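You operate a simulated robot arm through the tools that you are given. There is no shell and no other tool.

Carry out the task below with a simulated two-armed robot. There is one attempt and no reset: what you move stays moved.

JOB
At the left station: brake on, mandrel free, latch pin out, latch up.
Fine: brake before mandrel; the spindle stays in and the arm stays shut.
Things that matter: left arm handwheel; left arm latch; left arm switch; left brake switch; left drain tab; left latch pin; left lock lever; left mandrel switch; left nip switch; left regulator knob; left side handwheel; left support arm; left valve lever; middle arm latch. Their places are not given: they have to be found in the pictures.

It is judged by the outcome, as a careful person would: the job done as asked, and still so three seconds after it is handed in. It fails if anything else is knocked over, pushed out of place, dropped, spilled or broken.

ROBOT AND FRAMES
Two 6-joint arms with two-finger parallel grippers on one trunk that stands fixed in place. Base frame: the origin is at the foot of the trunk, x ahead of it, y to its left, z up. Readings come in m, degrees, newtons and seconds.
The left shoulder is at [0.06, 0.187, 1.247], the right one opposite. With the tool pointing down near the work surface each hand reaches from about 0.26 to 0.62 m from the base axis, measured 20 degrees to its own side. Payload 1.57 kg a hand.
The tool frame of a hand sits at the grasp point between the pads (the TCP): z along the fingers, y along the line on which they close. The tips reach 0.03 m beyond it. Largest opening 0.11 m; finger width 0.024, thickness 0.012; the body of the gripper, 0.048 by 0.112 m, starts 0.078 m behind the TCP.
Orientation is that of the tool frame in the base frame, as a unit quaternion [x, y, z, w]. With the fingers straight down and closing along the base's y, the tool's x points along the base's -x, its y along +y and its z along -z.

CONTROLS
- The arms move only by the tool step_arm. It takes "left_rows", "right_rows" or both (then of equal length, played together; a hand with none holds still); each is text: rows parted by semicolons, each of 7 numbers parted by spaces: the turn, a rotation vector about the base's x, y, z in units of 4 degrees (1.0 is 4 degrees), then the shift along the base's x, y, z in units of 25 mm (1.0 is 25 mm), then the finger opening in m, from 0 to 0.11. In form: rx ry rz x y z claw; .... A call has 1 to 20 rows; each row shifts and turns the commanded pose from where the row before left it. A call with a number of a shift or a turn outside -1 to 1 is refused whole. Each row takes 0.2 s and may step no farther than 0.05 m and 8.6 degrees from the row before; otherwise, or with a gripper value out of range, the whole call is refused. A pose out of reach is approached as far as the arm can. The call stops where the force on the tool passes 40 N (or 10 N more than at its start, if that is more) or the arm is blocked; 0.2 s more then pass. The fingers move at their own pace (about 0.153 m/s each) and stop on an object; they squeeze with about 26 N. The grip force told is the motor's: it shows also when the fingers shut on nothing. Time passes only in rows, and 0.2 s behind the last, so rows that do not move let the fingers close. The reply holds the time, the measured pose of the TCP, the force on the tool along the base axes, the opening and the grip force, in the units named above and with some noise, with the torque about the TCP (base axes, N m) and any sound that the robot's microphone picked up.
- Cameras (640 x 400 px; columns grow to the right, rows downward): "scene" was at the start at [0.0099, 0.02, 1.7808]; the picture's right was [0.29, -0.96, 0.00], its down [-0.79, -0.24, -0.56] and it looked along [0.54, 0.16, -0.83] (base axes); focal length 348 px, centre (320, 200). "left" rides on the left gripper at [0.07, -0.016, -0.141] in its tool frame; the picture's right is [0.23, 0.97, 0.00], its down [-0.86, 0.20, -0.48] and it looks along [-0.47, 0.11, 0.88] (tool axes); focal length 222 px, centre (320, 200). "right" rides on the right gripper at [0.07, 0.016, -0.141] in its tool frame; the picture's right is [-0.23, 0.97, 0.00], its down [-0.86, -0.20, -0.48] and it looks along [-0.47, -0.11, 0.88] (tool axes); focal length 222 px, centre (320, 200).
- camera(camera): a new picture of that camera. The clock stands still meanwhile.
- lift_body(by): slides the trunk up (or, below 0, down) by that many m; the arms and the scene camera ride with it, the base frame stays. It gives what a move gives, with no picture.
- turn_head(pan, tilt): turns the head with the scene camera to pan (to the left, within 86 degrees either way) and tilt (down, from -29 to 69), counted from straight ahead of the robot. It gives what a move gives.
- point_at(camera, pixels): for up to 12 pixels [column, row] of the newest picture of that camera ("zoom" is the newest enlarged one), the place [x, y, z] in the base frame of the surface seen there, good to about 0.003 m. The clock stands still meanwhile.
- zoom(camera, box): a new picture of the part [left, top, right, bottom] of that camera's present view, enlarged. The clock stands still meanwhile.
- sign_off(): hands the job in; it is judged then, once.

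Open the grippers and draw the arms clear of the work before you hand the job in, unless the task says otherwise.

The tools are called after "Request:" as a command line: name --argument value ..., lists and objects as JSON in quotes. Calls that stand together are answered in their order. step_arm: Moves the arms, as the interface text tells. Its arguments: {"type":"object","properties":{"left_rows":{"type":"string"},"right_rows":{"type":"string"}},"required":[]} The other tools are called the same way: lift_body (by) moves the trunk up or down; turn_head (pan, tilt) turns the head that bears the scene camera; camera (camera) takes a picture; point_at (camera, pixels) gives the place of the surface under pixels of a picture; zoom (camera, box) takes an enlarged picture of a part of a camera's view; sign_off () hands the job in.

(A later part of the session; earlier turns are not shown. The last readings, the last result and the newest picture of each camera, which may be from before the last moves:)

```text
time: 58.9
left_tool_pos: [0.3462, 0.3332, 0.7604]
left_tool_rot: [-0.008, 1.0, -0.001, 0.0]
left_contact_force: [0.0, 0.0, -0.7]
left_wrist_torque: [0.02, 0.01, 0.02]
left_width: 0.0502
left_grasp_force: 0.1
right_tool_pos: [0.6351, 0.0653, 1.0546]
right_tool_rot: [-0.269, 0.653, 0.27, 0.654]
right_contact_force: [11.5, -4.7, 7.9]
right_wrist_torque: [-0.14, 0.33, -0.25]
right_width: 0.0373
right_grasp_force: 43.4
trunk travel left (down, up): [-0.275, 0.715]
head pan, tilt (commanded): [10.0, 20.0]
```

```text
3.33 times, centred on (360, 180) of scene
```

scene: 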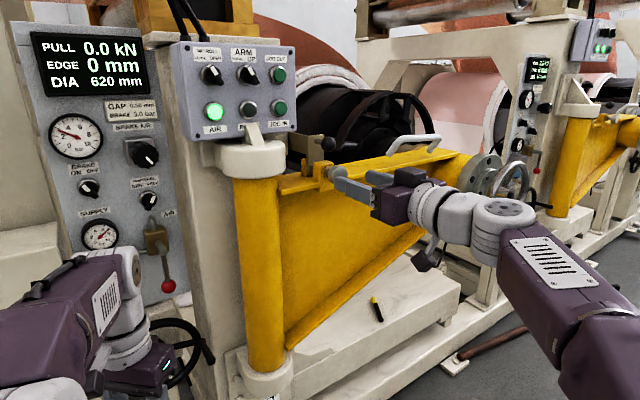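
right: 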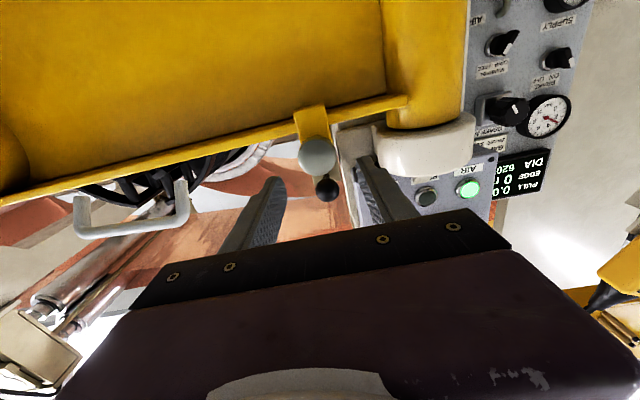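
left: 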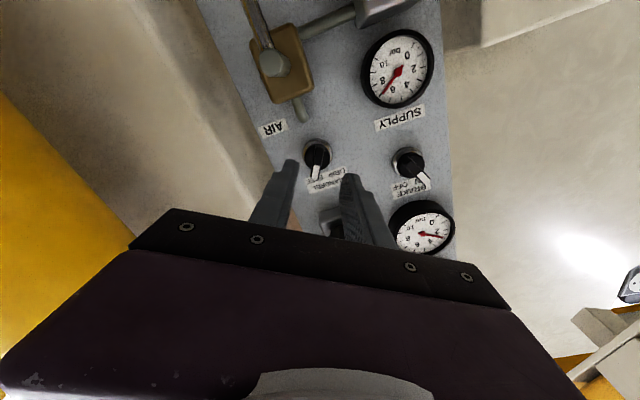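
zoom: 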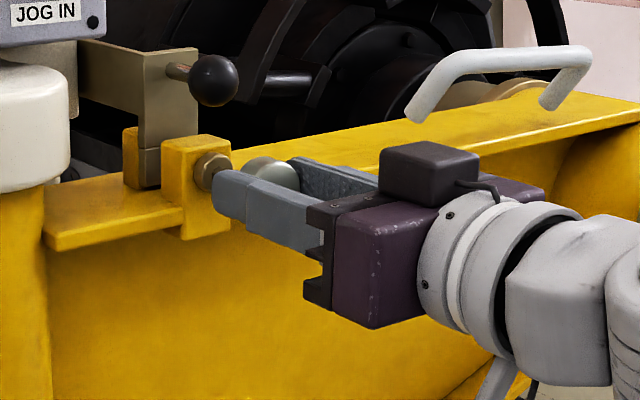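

The knob followed 20 mm with little resistance. I'll pull a further 20 mm and look.

Request:
step_arm --right_rows "0 0 0 -0.141 -0.141 0 0.02;0 0 0 -0.141 -0.141 0 0.02;0 0 0 -0.141 -0.141 0 0.02;0 0 0 -0.141 -0.141 0 0.02"

Request:
zoom --camera "scene" --box '[280, 120, 440, 240]'

Request:
zoom --camera "right" --box '[220, 90, 420, 240]'

```text
time: 59.9
left_tool_pos: [0.3489, 0.3351, 0.7589]
left_tool_rot: [-0.007, 1.0, -0.003, -0.002]
left_contact_force: [-0.4, -0.4, -0.9]
left_wrist_torque: [0.0, -0.04, 0.01]
left_width: 0.05
left_grasp_force: 0.1
right_tool_pos: [0.6239, 0.0551, 1.0508]
right_tool_rot: [-0.271, 0.656, 0.271, 0.65]
right_contact_force: [17.5, 10.4, -3.3]
right_wrist_torque: [0.13, -0.1, -0.12]
right_width: 0.0366
right_grasp_force: 43.1
trunk travel left (down, up): [-0.275, 0.715]
head pan, tilt (commanded): [10.0, 20.0]
```

```text
3.33 times, centred on (360, 180) of scene
```

zoom: 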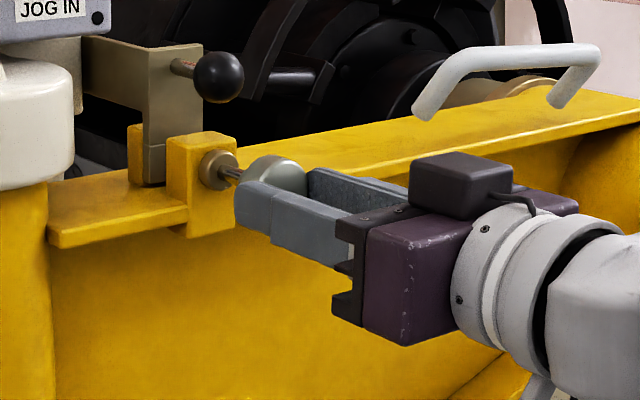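

```text
2.67 times, centred on (320, 165) of right
```

zoom: 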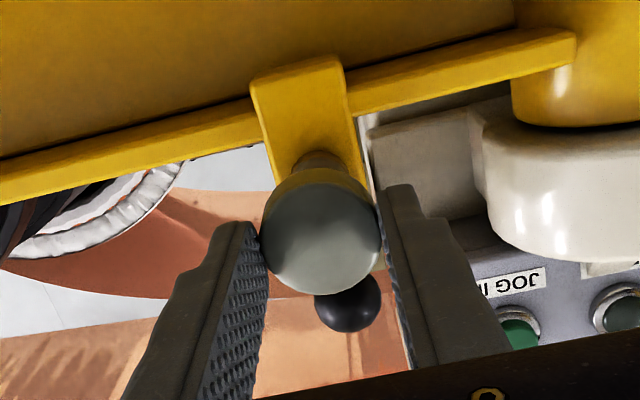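

Travel so far is about 36 mm and the pull force rose to ~20 N, hinting at an end stop. I'll measure where the knob is now.

Request:
point_at --camera "zoom" --pixels '[[315, 245], [300, 220], [340, 220], [320, 280], [320, 155], [345, 310]]'

Request:
zoom --camera "scene" --box '[320, 145, 380, 195]'

```text
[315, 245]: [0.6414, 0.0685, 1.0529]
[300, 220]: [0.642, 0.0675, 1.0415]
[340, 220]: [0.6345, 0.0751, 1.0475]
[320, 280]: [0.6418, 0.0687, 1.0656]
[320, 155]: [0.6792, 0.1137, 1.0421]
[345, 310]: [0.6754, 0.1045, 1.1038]
```

```text
8.00 times, centred on (350, 170) of scene
```

zoom: 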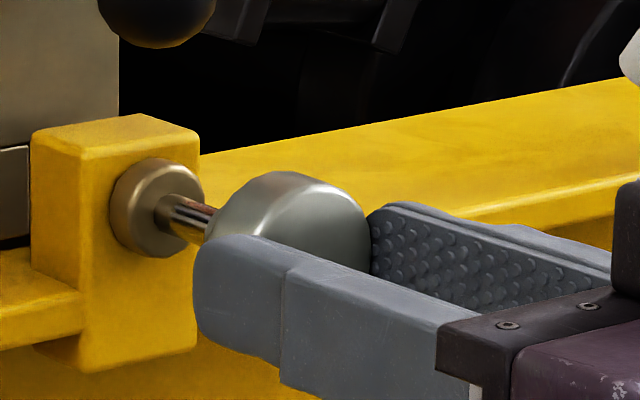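

The knob face moved from p≈0.526 to 0.502 (24 mm out), then the pads slipped: the pin is at its outer stop. I'll open the fingers and see whether it stays out.

Request:
step_arm --right_rows "0 0 0 0 0 0 0.045;0 0 0 0 0 0 0.06;0 0 0 0 0 0 0.06"

Request:
zoom --camera "scene" --box '[300, 125, 400, 205]'

Request:
zoom --camera "right" --box '[220, 90, 420, 240]'

Request:
point_at --camera "zoom" --pixels '[[315, 245], [300, 230], [330, 230], [320, 270]]'

```text
time: 60.7
left_tool_pos: [0.3477, 0.3345, 0.76]
left_tool_rot: [-0.007, 1.0, -0.002, 0.0]
left_contact_force: [-0.4, 0.3, -0.4]
left_wrist_torque: [0.0, 0.02, 0.0]
left_width: 0.0501
left_grasp_force: 0.1
right_tool_pos: [0.621, 0.0515, 1.0572]
right_tool_rot: [-0.271, 0.653, 0.271, 0.653]
right_contact_force: [-0.7, -0.1, 1.2]
right_wrist_torque: [0.03, 0.02, 0.0]
right_width: 0.0597
right_grasp_force: 0.1
trunk travel left (down, up): [-0.275, 0.715]
head pan, tilt (commanded): [10.0, 20.0]
```

```text
5.00 times, centred on (350, 165) of scene
```

zoom: 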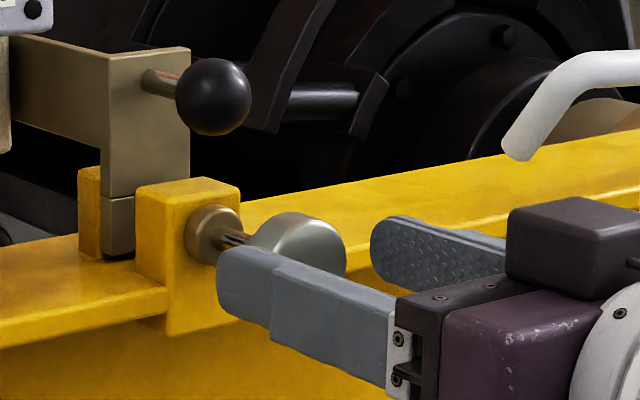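

```text
2.67 times, centred on (320, 165) of right
```

zoom: 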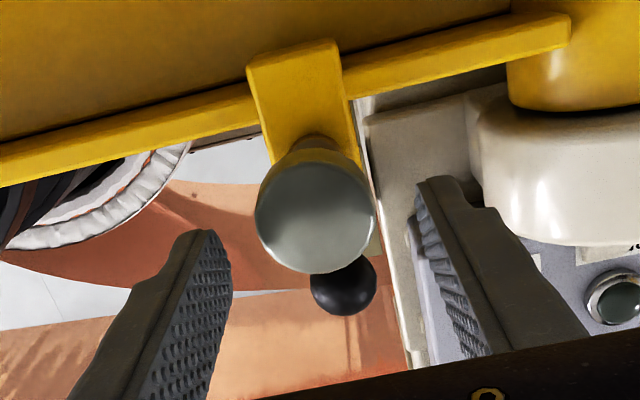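

```text
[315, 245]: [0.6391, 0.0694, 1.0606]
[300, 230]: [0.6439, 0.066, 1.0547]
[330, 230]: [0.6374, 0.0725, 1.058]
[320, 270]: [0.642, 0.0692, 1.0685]
```

The pin stays out after release. I'll back the right hand off and move it to the right and up so its camera can see along the latch to find its pivot.

Request:
step_arm --right_rows "0 0 0 -0.47 -0.47 0 0.06;0 0 0 -0.47 -0.47 0 0.06;0 0 0 -0.47 -0.47 0 0.06;0 0 0 0.68 -0.68 0.6 0.06;0 0 0 0.68 -0.68 0.6 0.06;0 0 0 0.68 -0.68 0.6 0.06;0 0 0 0.68 -0.68 0.6 0.06;0 0 0 0.68 -0.68 0.6 0.06"

Request:
camera --camera "right"

Request:
camera --camera "scene"

```text
time: 62.5
left_tool_pos: [0.3475, 0.3338, 0.7609]
left_tool_rot: [-0.007, 1.0, -0.001, 0.0]
left_contact_force: [0.2, -0.1, -0.1]
left_wrist_torque: [0.03, 0.0, 0.02]
left_width: 0.05
left_grasp_force: 0.0
right_tool_pos: [0.6406, -0.0738, 1.0954]
right_tool_rot: [-0.271, 0.653, 0.272, 0.652]
right_contact_force: [-0.6, -0.5, -0.2]
right_wrist_torque: [-0.05, 0.05, 0.05]
right_width: 0.0601
right_grasp_force: 0.1
right hand out of reach, approached as far as the arm can: row 7, 8
trunk travel left (down, up): [-0.275, 0.715]
head pan, tilt (commanded): [10.0, 20.0]
```

```text
taken
```

right: 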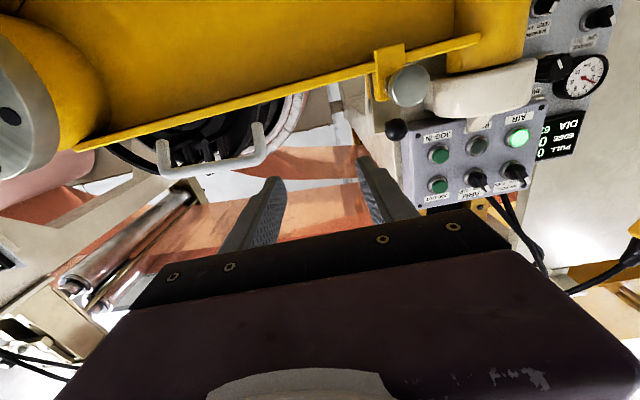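

```text
taken
```

scene: 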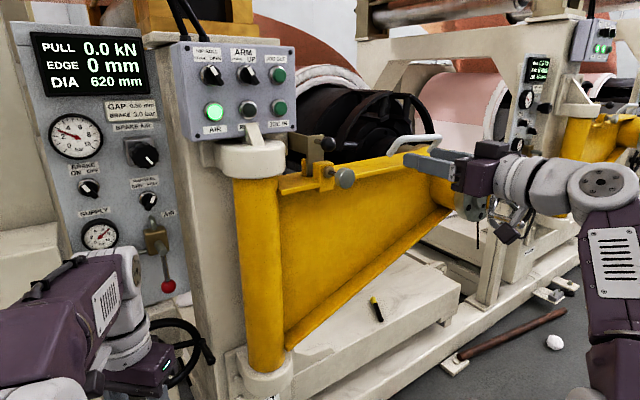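

The arm was at its reach limit there. I'll raise the trunk 0.15 m (both hands have free space above) and look again.

Request:
lift_body --by 0.15

Request:
step_arm --right_rows "0 0 0 0.3 -0.3 -0.8 0.06;0 0 0 0.3 -0.3 -0.8 0.06"

Request:
camera --camera "right"

Request:
zoom --camera "right" --box '[320, 20, 480, 160]'

```text
time: 64.2
left_tool_pos: [0.3463, 0.3331, 0.9101]
left_tool_rot: [-0.008, 1.0, -0.001, 0.0]
left_contact_force: [0.2, 0.5, 0.8]
left_wrist_torque: [0.01, 0.01, -0.01]
left_width: 0.0501
left_grasp_force: 0.1
right_tool_pos: [0.6403, -0.0724, 1.245]
right_tool_rot: [-0.27, 0.654, 0.27, 0.653]
right_contact_force: [-0.2, -0.3, 0.3]
right_wrist_torque: [-0.01, -0.01, -0.01]
right_width: 0.0601
right_grasp_force: 0.0
trunk travel left (down, up): [-0.425, 0.565]
head pan, tilt (commanded): [10.0, 20.0]
```

```text
time: 64.8
left_tool_pos: [0.3466, 0.334, 0.9111]
left_tool_rot: [-0.008, 1.0, -0.003, 0.001]
left_contact_force: [0.3, 0.9, -0.3]
left_wrist_torque: [0.01, -0.01, 0.01]
left_width: 0.0502
left_grasp_force: 0.0
right_tool_pos: [0.6622, -0.0884, 1.2102]
right_tool_rot: [-0.271, 0.653, 0.271, 0.653]
right_contact_force: [0.9, 0.4, 0.4]
right_wrist_torque: [-0.01, 0.0, 0.01]
right_width: 0.0598
right_grasp_force: 0.1
right hand out of reach, approached as far as the arm can: row 1, 2
trunk travel left (down, up): [-0.425, 0.565]
head pan, tilt (commanded): [10.0, 20.0]
```

```text
taken
```

right: 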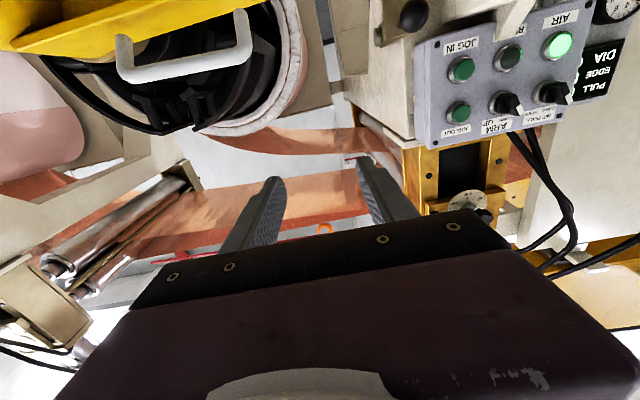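

```text
2.86 times, centred on (400, 90) of right
```

zoom: 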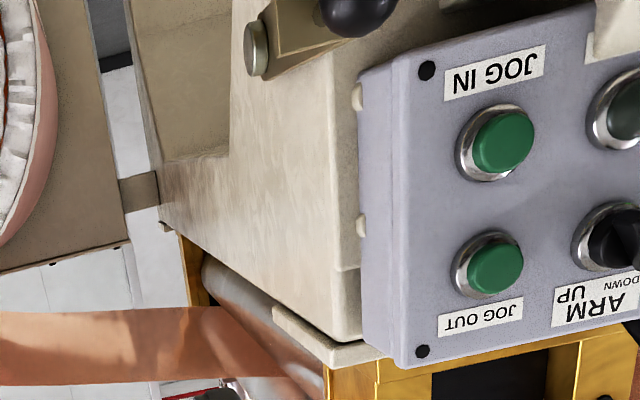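

The zoom shows the latch bar on the post's right side with a pivot bolt head at (258,45). I'll measure that point and the bar.

Request:
point_at --camera "zoom" --pixels '[[258, 45], [255, 30], [280, 40], [310, 30], [350, 10], [300, 20], [245, 55], [285, 120]]'

Request:
zoom --camera "right" --box '[350, 0, 450, 70]'

```text
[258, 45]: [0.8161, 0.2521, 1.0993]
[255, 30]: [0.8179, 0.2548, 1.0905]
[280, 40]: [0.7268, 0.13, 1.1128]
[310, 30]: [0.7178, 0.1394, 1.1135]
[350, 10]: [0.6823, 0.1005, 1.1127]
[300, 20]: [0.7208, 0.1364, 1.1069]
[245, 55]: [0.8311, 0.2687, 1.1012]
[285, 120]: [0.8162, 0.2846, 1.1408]
```

```text
5.71 times, centred on (400, 35) of right
```

zoom: 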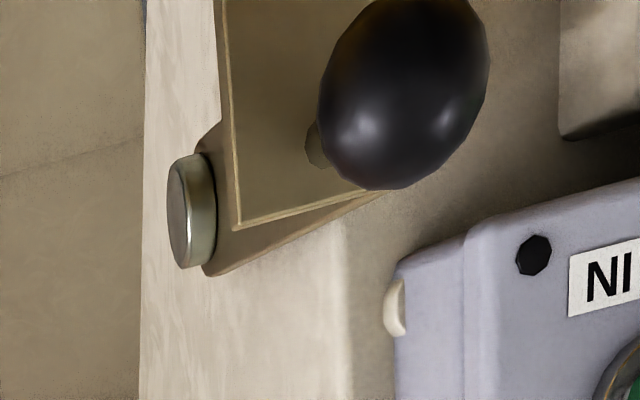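

Pivot bolt found at about p=0.757, z=1.096 (axis along the wall), so the ball swings up on a ~0.19 m arc away from us. I'll raise the trunk 0.25 m for reach and re-check the pin in the scene view.

Request:
lift_body --by 0.25

Request:
turn_head --pan 12 --tilt 32

Request:
camera --camera "scene"

```text
time: 67.4
left_tool_pos: [0.347, 0.3334, 1.161]
left_tool_rot: [-0.006, 1.0, -0.001, 0.0]
left_contact_force: [0.4, 0.2, -0.7]
left_wrist_torque: [0.02, 0.0, 0.02]
left_width: 0.0498
left_grasp_force: 0.0
right_tool_pos: [0.6628, -0.0878, 1.4605]
right_tool_rot: [-0.271, 0.654, 0.271, 0.652]
right_contact_force: [1.4, -0.2, -0.2]
right_wrist_torque: [-0.02, 0.01, -0.01]
right_width: 0.06
right_grasp_force: 0.0
trunk travel left (down, up): [-0.675, 0.315]
head pan, tilt (commanded): [10.0, 20.0]
```

```text
time: 68.1
left_tool_pos: [0.3466, 0.3322, 1.16]
left_tool_rot: [-0.007, 1.0, -0.003, 0.0]
left_contact_force: [0.2, 0.5, -0.1]
left_wrist_torque: [-0.03, 0.02, 0.01]
left_width: 0.05
left_grasp_force: 0.1
right_tool_pos: [0.6627, -0.0883, 1.4595]
right_tool_rot: [-0.272, 0.654, 0.271, 0.652]
right_contact_force: [0.2, -1.2, -0.2]
right_wrist_torque: [-0.03, -0.01, 0.04]
right_width: 0.0601
right_grasp_force: 0.1
trunk travel left (down, up): [-0.675, 0.315]
head pan, tilt (commanded): [12.0, 32.0]
```

```text
taken
```

scene: 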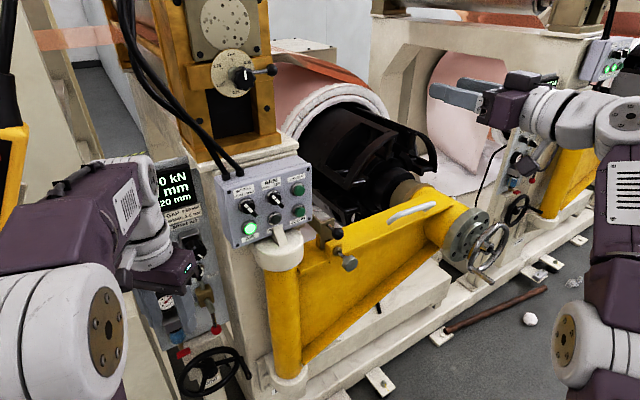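

Pin still out. I'll lower the right hand toward a hover in front of the ball at z≈1.112, in two parts, checking reach.

Request:
step_arm --right_rows "0 0 0 -0.172 0.35 -0.993 0.06;0 0 0 -0.172 0.35 -0.993 0.06;0 0 0 -0.172 0.35 -0.993 0.06;0 0 0 -0.172 0.35 -0.993 0.06;0 0 0 -0.172 0.35 -0.993 0.06;0 0 0 -0.172 0.35 -0.993 0.06;0 0 0 -0.172 0.35 -0.993 0.06"

```text
time: 69.7
left_tool_pos: [0.3478, 0.3339, 1.1604]
left_tool_rot: [-0.007, 1.0, -0.002, 0.0]
left_contact_force: [0.3, 0.0, 1.0]
left_wrist_torque: [0.0, 0.05, 0.0]
left_width: 0.0499
left_grasp_force: 0.0
right_tool_pos: [0.7323, -0.0356, 1.3428]
right_tool_rot: [-0.273, 0.653, 0.272, 0.652]
right_contact_force: [0.6, -0.4, -0.6]
right_wrist_torque: [-0.01, -0.03, -0.01]
right_width: 0.0599
right_grasp_force: 0.1
right hand out of reach, approached as far as the arm can: row 1, 2, 3, 4, 5, 6, 7
trunk travel left (down, up): [-0.675, 0.315]
head pan, tilt (commanded): [12.0, 32.0]
```

The arm moved off along its joint limit (the hand is now too far right for this heading). I'll first bring it back leftward, in front of the latch, staying high.

Request:
step_arm --right_rows "0 0 0 -0.6 0.6 0 0.06;0 0 0 -0.6 0.6 0 0.06;0 0 0 -0.6 0.4 0 0.06;0 0 0 -0.6 0.3 0 0.06"

Request:
camera --camera "scene"

```text
time: 70.7
left_tool_pos: [0.3463, 0.3343, 1.1607]
left_tool_rot: [-0.007, 1.0, -0.001, 0.0]
left_contact_force: [-0.7, -0.7, -0.4]
left_wrist_torque: [-0.01, -0.01, 0.04]
left_width: 0.0501
left_grasp_force: 0.1
right_tool_pos: [0.7216, 0.0128, 1.3621]
right_tool_rot: [-0.273, 0.654, 0.271, 0.651]
right_contact_force: [1.0, 0.3, 0.2]
right_wrist_torque: [0.0, -0.02, -0.01]
right_width: 0.06
right_grasp_force: 0.1
right hand out of reach, approached as far as the arm can: row 1, 2, 3, 4
trunk travel left (down, up): [-0.675, 0.315]
head pan, tilt (commanded): [12.0, 32.0]
```

```text
taken
```

scene: 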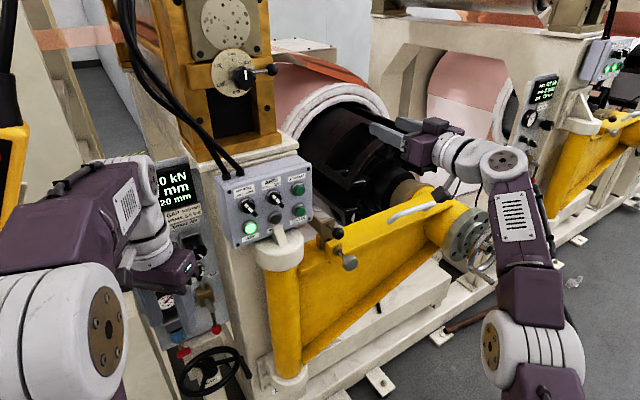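

I'll measure where the right elbow and forearm are now to understand the arm's posture.

Request:
point_at --camera "scene" --pixels '[[490, 345], [540, 360], [520, 290], [515, 220], [505, 160], [455, 150], [430, 125], [550, 390]]'

```text
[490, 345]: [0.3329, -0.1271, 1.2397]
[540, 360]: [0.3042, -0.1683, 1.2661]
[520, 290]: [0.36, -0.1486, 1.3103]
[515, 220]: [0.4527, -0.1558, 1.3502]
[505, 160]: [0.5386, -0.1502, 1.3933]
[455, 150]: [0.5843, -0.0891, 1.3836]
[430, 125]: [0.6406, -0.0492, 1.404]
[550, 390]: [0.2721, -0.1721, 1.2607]
```

The arm is stretched nearly straight, and a level tool there is at a wrist limit. I'll pitch the right tool down 45° while drawing in and down toward a point above and in front of the ball.

Request:
step_arm --right_rows "-0.9723 0.9723 0 -0.42 0.283 -0.81 0.06;-0.9723 0.9723 0 -0.42 0.283 -0.81 0.06;-0.9723 0.9723 0 -0.42 0.283 -0.81 0.06;-0.9723 0.9723 0 -0.42 0.283 -0.81 0.06"

Request:
camera --camera "scene"

```text
time: 71.7
left_tool_pos: [0.3463, 0.3334, 1.1604]
left_tool_rot: [-0.007, 1.0, -0.002, -0.001]
left_contact_force: [-0.2, 0.8, 0.5]
left_wrist_torque: [-0.01, 0.01, -0.01]
left_width: 0.0499
left_grasp_force: 0.0
right_tool_pos: [0.6978, 0.0417, 1.2886]
right_tool_rot: [-0.319, 0.767, 0.215, 0.514]
right_contact_force: [0.0, -0.2, -0.2]
right_wrist_torque: [-0.01, 0.0, 0.0]
right_width: 0.0599
right_grasp_force: 0.1
right hand out of reach, approached as far as the arm can: row 1, 2, 3
trunk travel left (down, up): [-0.675, 0.315]
head pan, tilt (commanded): [12.0, 32.0]
```

```text
taken
```

scene: 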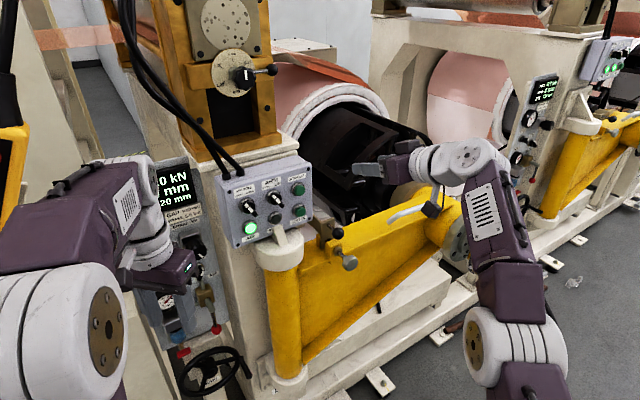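

It is reachable now (pitch −22°). I'll continue to −44° and on to the hover above the front of the ball.

Request:
step_arm --right_rows "-0.9723 0.9723 0 -0.6 0.276 -0.886 0.06;-0.9723 0.9723 0 -0.6 0.276 -0.886 0.06;-0.9723 0.9723 0 -0.6 0.276 -0.886 0.06;-0.9723 0.9723 0 -0.6 0.276 -0.886 0.06"

Request:
camera --camera "scene"

Request:
camera --camera "right"

```text
time: 72.7
left_tool_pos: [0.3462, 0.3354, 1.1619]
left_tool_rot: [-0.008, 1.0, -0.002, 0.0]
left_contact_force: [0.1, -0.7, -0.6]
left_wrist_torque: [-0.01, 0.0, -0.02]
left_width: 0.0501
left_grasp_force: 0.1
right_tool_pos: [0.6481, 0.0736, 1.2059]
right_tool_rot: [-0.354, 0.851, 0.15, 0.357]
right_contact_force: [0.1, -0.1, -0.4]
right_wrist_torque: [-0.01, -0.03, -0.01]
right_width: 0.0599
right_grasp_force: 0.1
right hand out of reach, approached as far as the arm can: row 1, 2, 4
trunk travel left (down, up): [-0.675, 0.315]
head pan, tilt (commanded): [12.0, 32.0]
```

```text
taken
```

scene: 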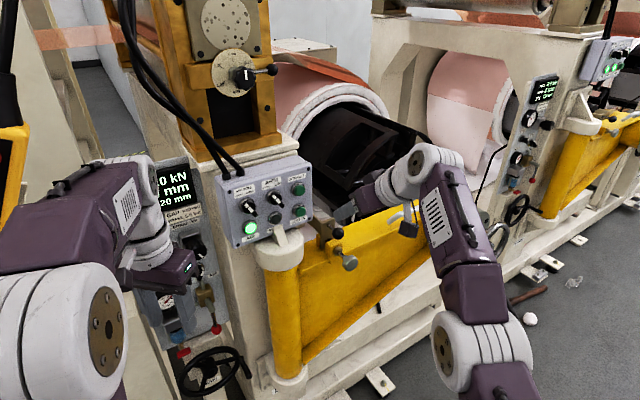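

```text
taken
```

right: 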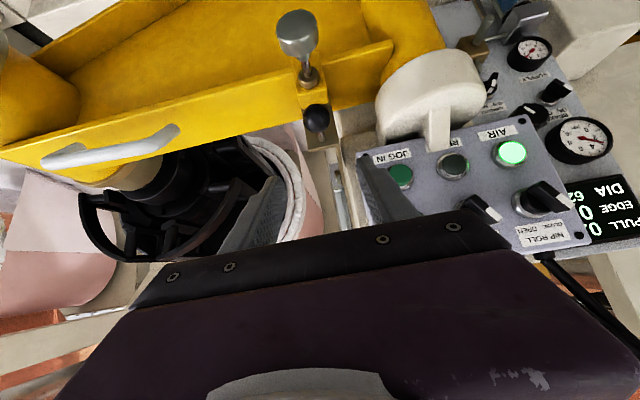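

The hand is at −44° pitch in front of and above the ball (right picture: ball (315,118), pin knob (298,30) still out). The arm is stretched, so I'll raise the trunk 0.2 m for better reach.

Request:
lift_body --by 0.2

Request:
step_arm --right_rows "0 0 0 -0.3 -0.3 -0.9 0.05;0 0 0 -0.3 -0.3 -0.9 0.05;0 0 0 0 0 -0.9 0.05;0 0 0 0 0 -0.9 0.05;0 0 0 0 0 -0.9 0.05;0 0 0 0 0 -0.9 0.05;0 0 0 0 0 -0.9 0.05;0 0 0 0 0 -0.9 0.05"

Request:
turn_head --pan 12 --tilt 45

Request:
camera --camera "scene"

Request:
camera --camera "right"

```text
time: 74.9
left_tool_pos: [0.3481, 0.3336, 1.3597]
left_tool_rot: [-0.007, 1.0, -0.002, 0.0]
left_contact_force: [-0.1, 0.0, -0.5]
left_wrist_torque: [-0.02, -0.02, -0.02]
left_width: 0.0503
left_grasp_force: 0.0
right_tool_pos: [0.6495, 0.072, 1.4061]
right_tool_rot: [-0.353, 0.851, 0.151, 0.358]
right_contact_force: [-0.2, 0.3, 0.7]
right_wrist_torque: [-0.01, 0.01, 0.0]
right_width: 0.06
right_grasp_force: 0.1
trunk travel left (down, up): [-0.875, 0.115]
head pan, tilt (commanded): [12.0, 32.0]
```

```text
time: 76.7
left_tool_pos: [0.3465, 0.3337, 1.3603]
left_tool_rot: [-0.008, 1.0, -0.002, 0.001]
left_contact_force: [0.0, 0.9, -0.3]
left_wrist_torque: [0.01, 0.02, -0.02]
left_width: 0.0501
left_grasp_force: 0.0
right_tool_pos: [0.6967, 0.0755, 1.2483]
right_tool_rot: [-0.354, 0.851, 0.151, 0.357]
right_contact_force: [0.0, 0.1, -0.5]
right_wrist_torque: [-0.04, -0.02, 0.02]
right_width: 0.0499
right_grasp_force: 0.0
right hand out of reach, approached as far as the arm can: row 1, 2, 3, 4, 5, 6, 7, 8
trunk travel left (down, up): [-0.875, 0.115]
head pan, tilt (commanded): [12.0, 32.0]
```

```text
time: 77.5
left_tool_pos: [0.3469, 0.3339, 1.3607]
left_tool_rot: [-0.007, 1.0, -0.001, -0.001]
left_contact_force: [0.6, -0.6, -0.2]
left_wrist_torque: [-0.03, -0.01, 0.02]
left_width: 0.0503
left_grasp_force: 0.0
right_tool_pos: [0.6973, 0.0744, 1.2493]
right_tool_rot: [-0.354, 0.851, 0.15, 0.357]
right_contact_force: [1.0, 0.5, 0.0]
right_wrist_torque: [0.0, -0.03, -0.04]
right_width: 0.0502
right_grasp_force: 0.0
trunk travel left (down, up): [-0.875, 0.115]
head pan, tilt (commanded): [12.0, 45.0]
```

```text
taken
```

scene: 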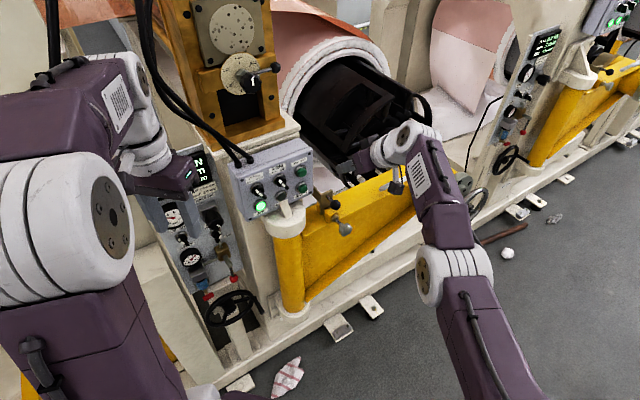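

```text
taken
```

right: 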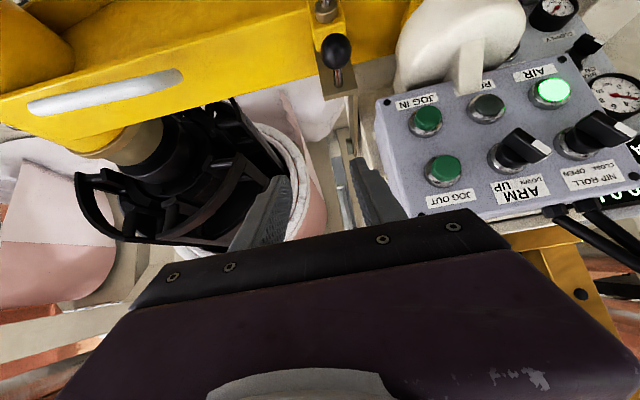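

The right arm looks almost straight in the picture. I'll measure its joints to see what limits it.

Request:
point_at --camera "scene" --pixels '[[405, 140], [420, 175], [445, 222], [430, 280], [465, 265], [480, 330], [500, 370], [380, 150], [360, 160], [397, 187]]'

Request:
zoom --camera "scene" --box '[300, 100, 540, 400]'

```text
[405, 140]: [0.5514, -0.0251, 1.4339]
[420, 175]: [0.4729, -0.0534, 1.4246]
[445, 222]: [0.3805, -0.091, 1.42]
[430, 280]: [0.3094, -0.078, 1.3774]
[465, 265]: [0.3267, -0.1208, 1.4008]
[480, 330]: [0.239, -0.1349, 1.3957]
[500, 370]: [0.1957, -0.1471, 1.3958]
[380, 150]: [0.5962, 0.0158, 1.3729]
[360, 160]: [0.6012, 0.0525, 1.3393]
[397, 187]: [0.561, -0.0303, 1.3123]
```

```text
1.33 times, centred on (420, 250) of scene
```

zoom: 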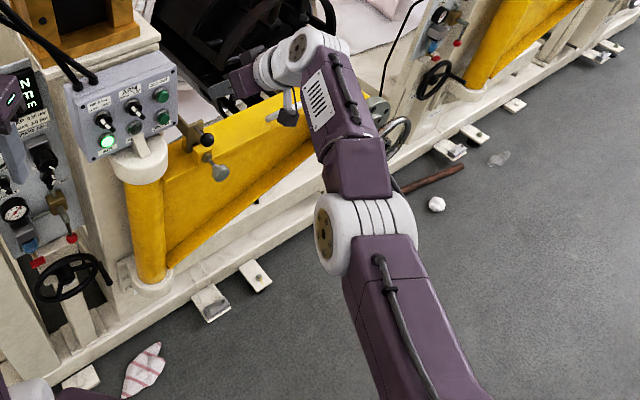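

I'll test a small purely inward step with the right hand to see how the arm answers.

Request:
step_arm --right_rows "0 0 0 -0.8 -0.3 0 0.05;0 0 0 -0.8 -0.3 0 0.05"

```text
time: 78.0
left_tool_pos: [0.3447, 0.3326, 1.3609]
left_tool_rot: [-0.007, 1.0, -0.001, 0.002]
left_contact_force: [0.2, -0.4, 0.5]
left_wrist_torque: [-0.04, 0.01, 0.03]
left_width: 0.0498
left_grasp_force: 0.0
right_tool_pos: [0.6926, 0.0748, 1.2562]
right_tool_rot: [-0.358, 0.847, 0.157, 0.361]
right_contact_force: [-0.7, -0.2, -0.1]
right_wrist_torque: [0.01, 0.01, 0.0]
right_width: 0.0501
right_grasp_force: 0.1
right hand out of reach, approached as far as the arm can: row 1, 2
trunk travel left (down, up): [-0.875, 0.115]
head pan, tilt (commanded): [12.0, 45.0]
```

The arm hardly moves inward; it seems jammed at a wrist/elbow limit in this orientation. I'll free it by pitching the tool further down toward vertical while drawing inward.

Request:
step_arm --right_rows "-0.919 0.919 0 -0.845 -0.333 0.2 0.05;-0.919 0.919 0 -0.845 -0.333 0.2 0.05;-0.919 0.919 0 -0.845 -0.333 0.2 0.05;-0.919 0.919 0 -0.845 -0.333 0.2 0.05"

Request:
camera --camera "scene"

```text
time: 79.0
left_tool_pos: [0.3459, 0.3334, 1.3603]
left_tool_rot: [-0.007, 1.0, -0.001, 0.001]
left_contact_force: [-0.9, -0.5, 0.0]
left_wrist_torque: [0.02, 0.01, 0.03]
left_width: 0.0501
left_grasp_force: 0.0
right_tool_pos: [0.5926, 0.0309, 1.272]
right_tool_rot: [-0.374, 0.902, 0.084, 0.199]
right_contact_force: [-0.4, 0.3, -0.3]
right_wrist_torque: [0.0, 0.01, 0.0]
right_width: 0.05
right_grasp_force: 0.1
trunk travel left (down, up): [-0.875, 0.115]
head pan, tilt (commanded): [12.0, 45.0]
```

```text
taken
```

scene: 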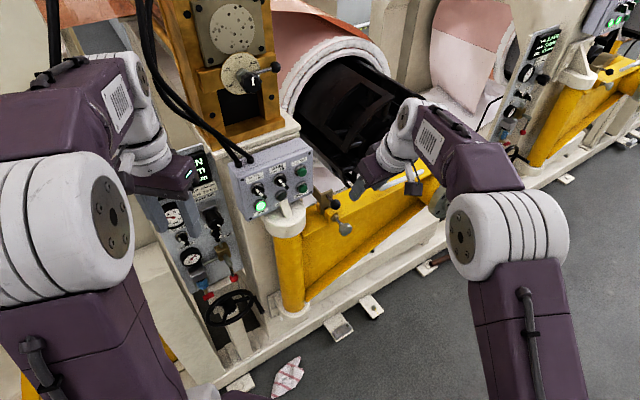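

That freed it: no reach warning, pitch −65°, elbow up again. I'll measure the elbow and wrist joint discs to calibrate the arm's link lengths.

Request:
point_at --camera "scene" --pixels '[[462, 243], [405, 113], [510, 205], [470, 160], [430, 140], [395, 150], [540, 270], [520, 330]]'

```text
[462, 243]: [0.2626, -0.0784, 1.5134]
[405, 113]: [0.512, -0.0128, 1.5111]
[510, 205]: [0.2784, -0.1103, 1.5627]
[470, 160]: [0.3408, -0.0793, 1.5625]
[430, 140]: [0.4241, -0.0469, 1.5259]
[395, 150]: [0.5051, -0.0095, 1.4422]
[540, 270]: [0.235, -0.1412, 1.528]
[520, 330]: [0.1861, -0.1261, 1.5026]
```

I now have a consistent arm model (links ≈0.28/0.257 m, wrist-to-TCP ≈0.26 m). The left arm reaches the latch's upper arc better, so I'll first retire the right hand to its pointing-down waiting place at right.

Request:
step_arm --right_rows "-0.2075 0.4917 -0.923 -0.9 -0.6 0.1 0.05;-0.2075 0.4917 -0.923 -0.9 -0.6 0.1 0.05;-0.2075 0.4917 -0.923 -0.9 -0.6 0.1 0.05;-0.2075 0.4917 -0.923 -0.9 -0.6 0.1 0.05;-0.2075 0.4917 -0.923 -0.9 -0.6 0.1 0.05;-0.2075 0.4917 -0.923 -0.9 -0.6 0.1 0.05;-0.2075 0.4917 -0.923 -0.9 -0.6 0.1 0.05;-0.2075 0.4917 -0.923 -0.9 -0.6 0.1 0.05;-0.2075 0.4917 -0.923 -0.9 -0.6 0.1 0.05;-0.2075 0.4917 -0.923 -0.9 -0.6 0.1 0.05;-0.2075 0.4917 -0.923 -0.9 -0.6 0.1 0.05;-0.2075 0.4917 -0.923 -0.9 -0.6 0.1 0.05"

Request:
camera --camera "scene"

```text
time: 81.7
left_tool_pos: [0.3455, 0.3325, 1.3608]
left_tool_rot: [-0.008, 1.0, -0.001, 0.001]
left_contact_force: [-0.1, 0.8, -0.5]
left_wrist_torque: [0.04, -0.02, -0.02]
left_width: 0.0503
left_grasp_force: 0.0
right_tool_pos: [0.3235, -0.1488, 1.3024]
right_tool_rot: [0.0, 1.0, 0.001, -0.001]
right_contact_force: [0.5, -0.4, -0.4]
right_wrist_torque: [0.01, -0.03, -0.01]
right_width: 0.0499
right_grasp_force: 0.1
trunk travel left (down, up): [-0.875, 0.115]
head pan, tilt (commanded): [12.0, 45.0]
```

```text
taken
```

scene: 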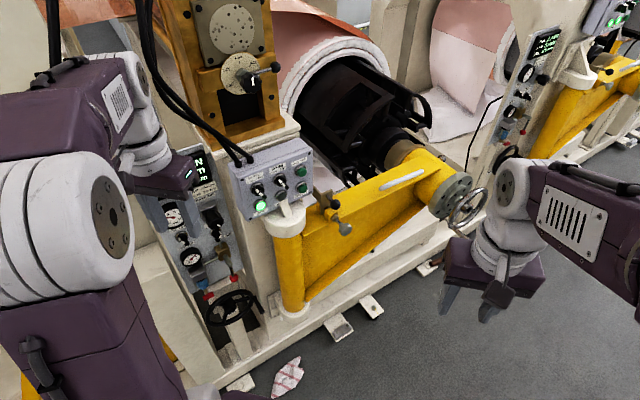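

Right arm is clear. I'll lower the trunk 0.15 m (both hands have free space below) and shift the right hand a little further right.

Request:
lift_body --by -0.15

Request:
step_arm --left_rows "0.2452 -0.9153 0.4247 0.58 -0.73 -0.12 0.05;0.2452 -0.9153 0.4247 0.58 -0.73 -0.12 0.05;0.2452 -0.9153 0.4247 0.58 -0.73 -0.12 0.05;0.2452 -0.9153 0.4247 0.58 -0.73 -0.12 0.05;0.2452 -0.9153 0.4247 0.58 -0.73 -0.12 0.05;0.2452 -0.9153 0.4247 0.58 -0.73 -0.12 0.05;0.2452 -0.9153 0.4247 0.58 -0.73 -0.12 0.05;0.2452 -0.9153 0.4247 0.58 -0.73 -0.12 0.05" --right_rows "0 0 0 -0.3 -0.6 0 0.05;0 0 0 -0.3 -0.6 0 0.05;0 0 0 -0.3 -0.6 0 0.05;0 0 0 0 -0.6 0 0.05;0 0 0 0 0 0 0.05;0 0 0 0 0 0 0.05;0 0 0 0 0 0 0.05;0 0 0 0 0 0 0.05"

Request:
camera --camera "scene"

```text
time: 83.4
left_tool_pos: [0.3467, 0.3348, 1.2115]
left_tool_rot: [-0.007, 1.0, -0.001, 0.0]
left_contact_force: [0.8, 1.1, -0.4]
left_wrist_torque: [-0.03, 0.03, -0.01]
left_width: 0.0502
left_grasp_force: 0.1
right_tool_pos: [0.3248, -0.1478, 1.1522]
right_tool_rot: [0.0, 1.0, 0.002, -0.001]
right_contact_force: [0.8, 0.5, 1.1]
right_wrist_torque: [-0.01, -0.04, -0.01]
right_width: 0.0499
right_grasp_force: 0.1
trunk travel left (down, up): [-0.725, 0.265]
head pan, tilt (commanded): [12.0, 45.0]
```

```text
time: 85.2
left_tool_pos: [0.464, 0.1857, 1.1871]
left_tool_rot: [-0.122, 0.957, 0.064, 0.253]
left_contact_force: [0.2, -0.9, -0.3]
left_wrist_torque: [0.04, -0.02, 0.02]
left_width: 0.0499
left_grasp_force: 0.1
right_tool_pos: [0.3033, -0.2078, 1.1524]
right_tool_rot: [0.0, 1.0, 0.001, 0.0]
right_contact_force: [-0.8, -0.8, 0.1]
right_wrist_torque: [-0.04, 0.0, 0.01]
right_width: 0.05
right_grasp_force: 0.0
trunk travel left (down, up): [-0.725, 0.265]
head pan, tilt (commanded): [12.0, 45.0]
```

```text
taken
```

scene: 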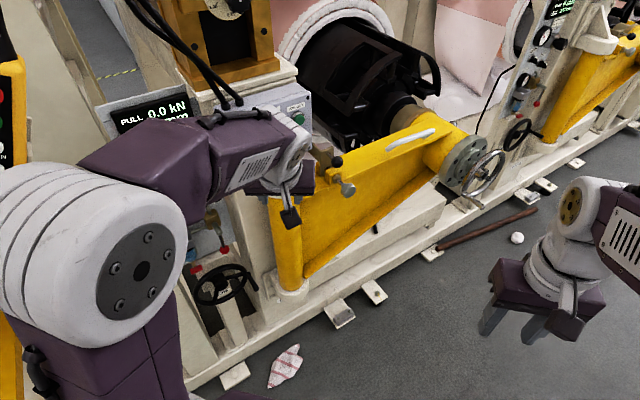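

No reach warnings or contacts. I'll continue to the hover in front of the ball.

Request:
step_arm --left_rows "0.2452 -0.9153 0.4247 0.742 -0.565 -0.12 0.05;0.2452 -0.9153 0.4247 0.742 -0.565 -0.12 0.05;0.2452 -0.9153 0.4247 0.742 -0.565 -0.12 0.05;0.2452 -0.9153 0.4247 0.742 -0.565 -0.12 0.05;0.2452 -0.9153 0.4247 0.742 -0.565 -0.12 0.05;0.2452 -0.9153 0.4247 0.742 -0.565 -0.12 0.05;0.2452 -0.9153 0.4247 0.742 -0.565 -0.12 0.05;0.2452 -0.9153 0.4247 0.742 -0.565 -0.12 0.05"

Request:
camera --camera "scene"

Request:
camera --camera "left"

```text
time: 87.0
left_tool_pos: [0.6134, 0.0748, 1.164]
left_tool_rot: [-0.23, 0.835, 0.125, 0.485]
left_contact_force: [-0.6, 0.1, -0.3]
left_wrist_torque: [0.02, 0.01, -0.01]
left_width: 0.0502
left_grasp_force: 0.1
right_tool_pos: [0.3029, -0.2097, 1.1524]
right_tool_rot: [0.001, 1.0, 0.002, -0.002]
right_contact_force: [0.4, -0.1, -0.2]
right_wrist_torque: [-0.01, 0.01, -0.01]
right_width: 0.0499
right_grasp_force: 0.0
trunk travel left (down, up): [-0.725, 0.265]
head pan, tilt (commanded): [12.0, 45.0]
```

```text
taken
```

scene: 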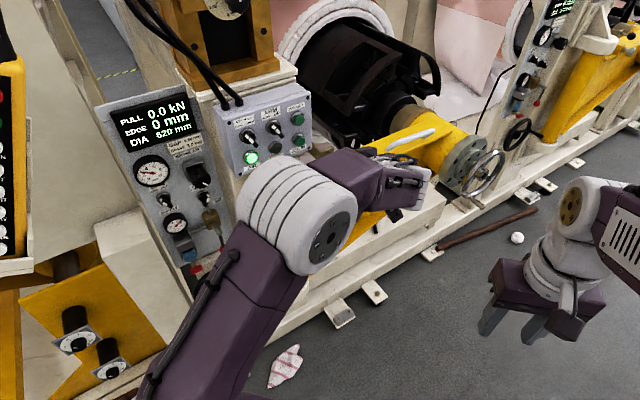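

```text
taken
```

left: 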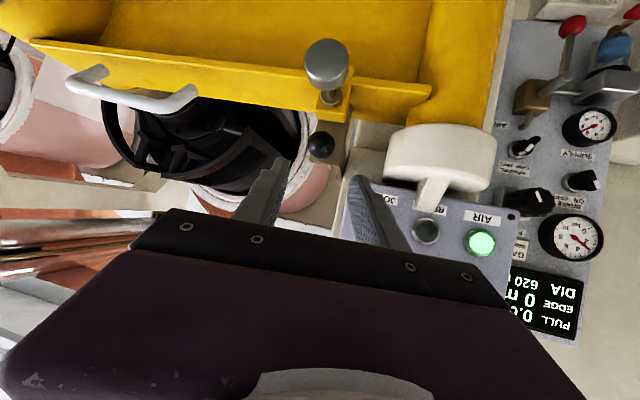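

The ball is at left picture (320,146), right between the finger tips; the pin knob at (327,65). I'll measure the ball from here.

Request:
zoom --camera "left" --box '[280, 100, 360, 180]'

Request:
point_at --camera "left" --pixels '[[320, 146], [313, 146], [327, 146], [320, 138], [320, 154], [327, 65], [332, 120], [310, 150], [330, 137]]'

```text
5.00 times, centred on (320, 140) of left
```

zoom: 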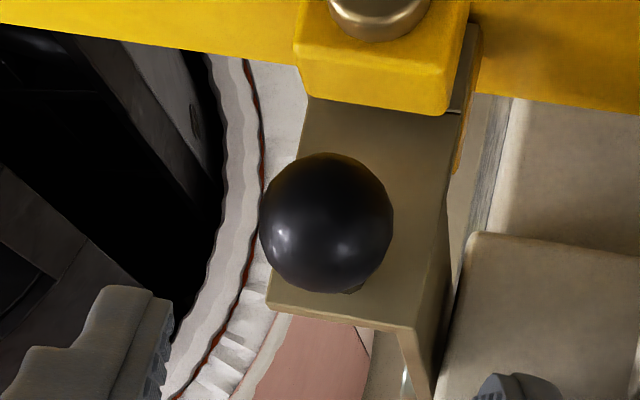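

```text
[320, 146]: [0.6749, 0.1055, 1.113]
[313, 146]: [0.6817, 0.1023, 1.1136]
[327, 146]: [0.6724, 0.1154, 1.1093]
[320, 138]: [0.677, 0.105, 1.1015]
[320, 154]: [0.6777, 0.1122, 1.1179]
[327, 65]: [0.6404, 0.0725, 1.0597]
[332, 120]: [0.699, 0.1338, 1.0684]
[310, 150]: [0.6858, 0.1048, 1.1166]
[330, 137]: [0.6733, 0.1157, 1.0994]
```

Ball centre ≈ (0.6845, 0.116, 1.111), almost on the tool axis. I'll advance 90 mm along the tool with fingers at 0.05 so the pads flank the ball.

Request:
step_arm --left_rows "0 0 0 0.5216 0.303 -0.392 0.05;0 0 0 0.5216 0.303 -0.392 0.05;0 0 0 0.5216 0.303 -0.392 0.05;0 0 0 0.5216 0.303 -0.392 0.05;0 0 0 0.5216 0.303 -0.392 0.05"

Request:
camera --camera "left"

Request:
zoom --camera "left" --box '[240, 100, 400, 220]'

```text
time: 88.2
left_tool_pos: [0.6765, 0.1131, 1.1143]
left_tool_rot: [-0.23, 0.835, 0.125, 0.484]
left_contact_force: [-0.8, 0.3, 1.0]
left_wrist_torque: [-0.06, 0.01, -0.01]
left_width: 0.05
left_grasp_force: 0.0
right_tool_pos: [0.3032, -0.2104, 1.1533]
right_tool_rot: [0.0, 1.0, 0.001, -0.001]
right_contact_force: [0.4, -0.8, -0.3]
right_wrist_torque: [0.02, 0.01, -0.01]
right_width: 0.0502
right_grasp_force: 0.1
trunk travel left (down, up): [-0.725, 0.265]
head pan, tilt (commanded): [12.0, 45.0]
```

```text
taken
```

left: 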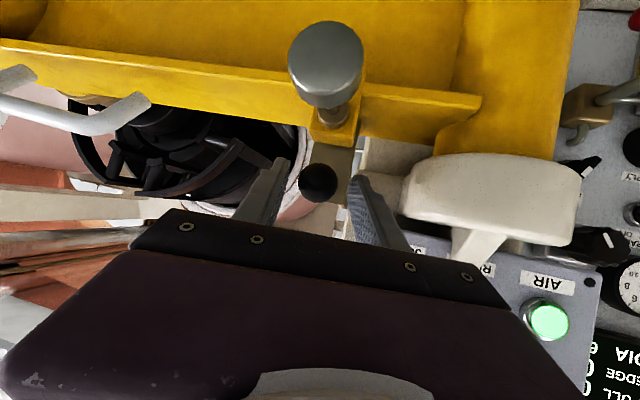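

```text
3.33 times, centred on (320, 160) of left
```

zoom: 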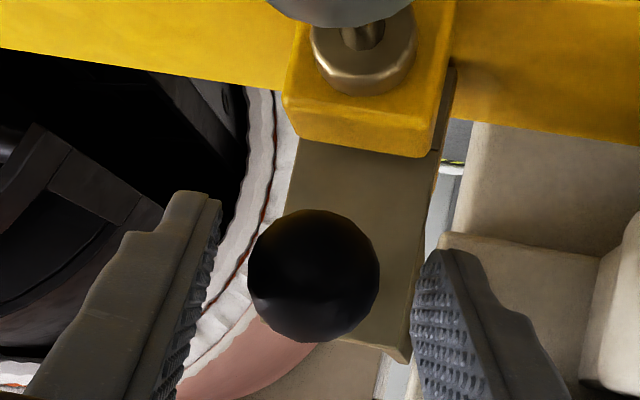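

The ball is centred between the pads. I'll close on it gradually.

Request:
step_arm --left_rows "0 0 0 0 0 0 0.036;0 0 0 0 0 0 0.02;0 0 0 0 0 0 0.015;0 0 0 0 0 0 0.015"

Request:
zoom --camera "left" --box '[240, 100, 400, 220]'

```text
time: 89.2
left_tool_pos: [0.6786, 0.1113, 1.1134]
left_tool_rot: [-0.229, 0.836, 0.125, 0.483]
left_contact_force: [4.1, -6.8, 2.7]
left_wrist_torque: [-0.14, -0.04, -0.27]
left_width: 0.0297
left_grasp_force: 39.2
right_tool_pos: [0.3022, -0.2111, 1.1526]
right_tool_rot: [0.001, 1.0, 0.002, -0.002]
right_contact_force: [0.6, 0.4, 0.0]
right_wrist_torque: [-0.02, 0.05, -0.01]
right_width: 0.0502
right_grasp_force: 0.1
trunk travel left (down, up): [-0.725, 0.265]
head pan, tilt (commanded): [12.0, 45.0]
```

```text
3.33 times, centred on (320, 160) of left
```

zoom: 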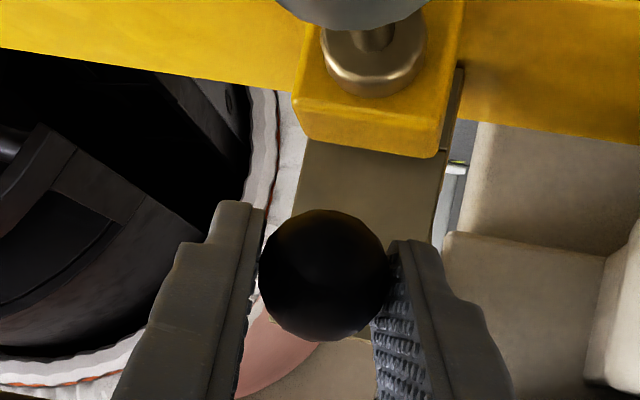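

Ball gripped (0.030). I'll lift about 10° along its arc (33 mm up, 5 mm away) and check the force.

Request:
step_arm --left_rows "0 0 0 0.025 0.025 0.331 0.015;0 0 0 0.035 0.035 0.33 0.015;0 0 0 0.045 0.045 0.327 0.015;0 0 0 0.055 0.055 0.324 0.015"

Request:
zoom --camera "left" --box '[240, 80, 400, 200]'

```text
time: 90.2
left_tool_pos: [0.6806, 0.1136, 1.1445]
left_tool_rot: [-0.229, 0.835, 0.126, 0.484]
left_contact_force: [0.1, -10.6, -7.8]
left_wrist_torque: [-0.69, 0.86, -0.1]
left_width: 0.0292
left_grasp_force: 38.8
right_tool_pos: [0.3041, -0.2117, 1.1526]
right_tool_rot: [0.0, 1.0, 0.002, -0.002]
right_contact_force: [0.1, -0.5, 0.0]
right_wrist_torque: [0.03, -0.01, -0.02]
right_width: 0.0502
right_grasp_force: 0.0
trunk travel left (down, up): [-0.725, 0.265]
head pan, tilt (commanded): [12.0, 45.0]
```

```text
3.33 times, centred on (320, 140) of left
```

zoom: 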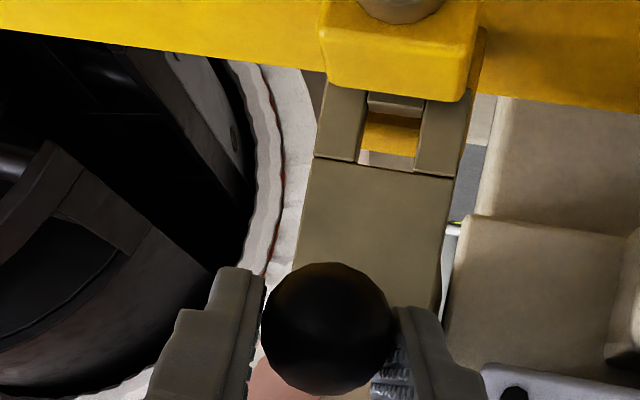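

The latch is rising (hook slot visible, force only ~8 N). I'll continue the arc to about 30°.

Request:
step_arm --left_rows "0 0 0 0.065 0.065 0.32 0.015;0 0 0 0.0747 0.0747 0.316 0.015;0 0 0 0.0843 0.0843 0.311 0.015;0 0 0 0.0939 0.0939 0.3056 0.015;0 0 0 0.103 0.103 0.2995 0.015;0 0 0 0.1123 0.1123 0.293 0.015;0 0 0 0.1213 0.1213 0.2856 0.015;0 0 0 0.13 0.13 0.278 0.015"

Request:
camera --camera "left"

Request:
camera --camera "scene"

```text
time: 92.0
left_tool_pos: [0.6999, 0.1311, 1.2065]
left_tool_rot: [-0.228, 0.835, 0.125, 0.485]
left_contact_force: [-1.8, -16.6, -2.4]
left_wrist_torque: [-0.76, 0.75, -0.1]
left_width: 0.0294
left_grasp_force: 39.8
right_tool_pos: [0.303, -0.2125, 1.1522]
right_tool_rot: [0.001, 1.0, 0.003, 0.0]
right_contact_force: [-0.7, 0.8, -0.8]
right_wrist_torque: [0.02, -0.01, 0.01]
right_width: 0.0498
right_grasp_force: 0.0
trunk travel left (down, up): [-0.725, 0.265]
head pan, tilt (commanded): [12.0, 45.0]
```

```text
taken
```

left: 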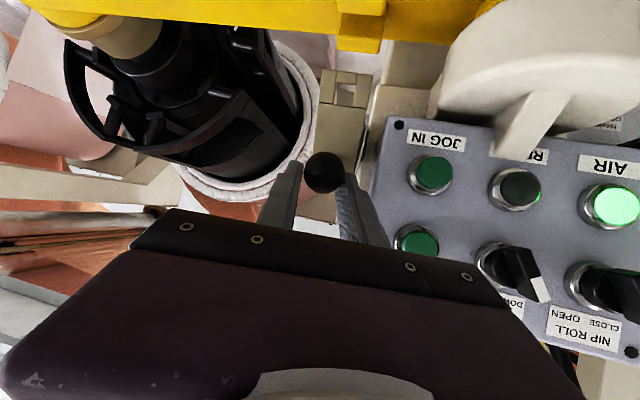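

```text
taken
```

scene: 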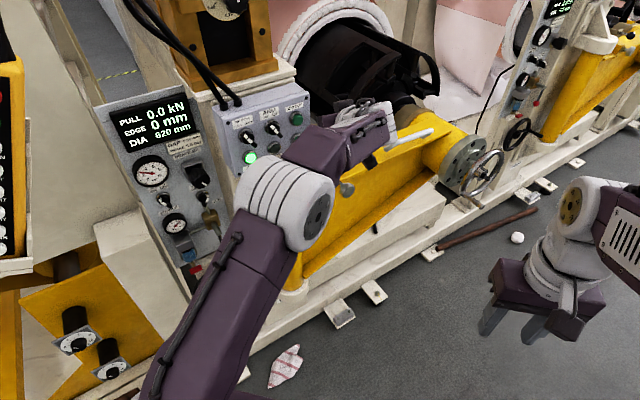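

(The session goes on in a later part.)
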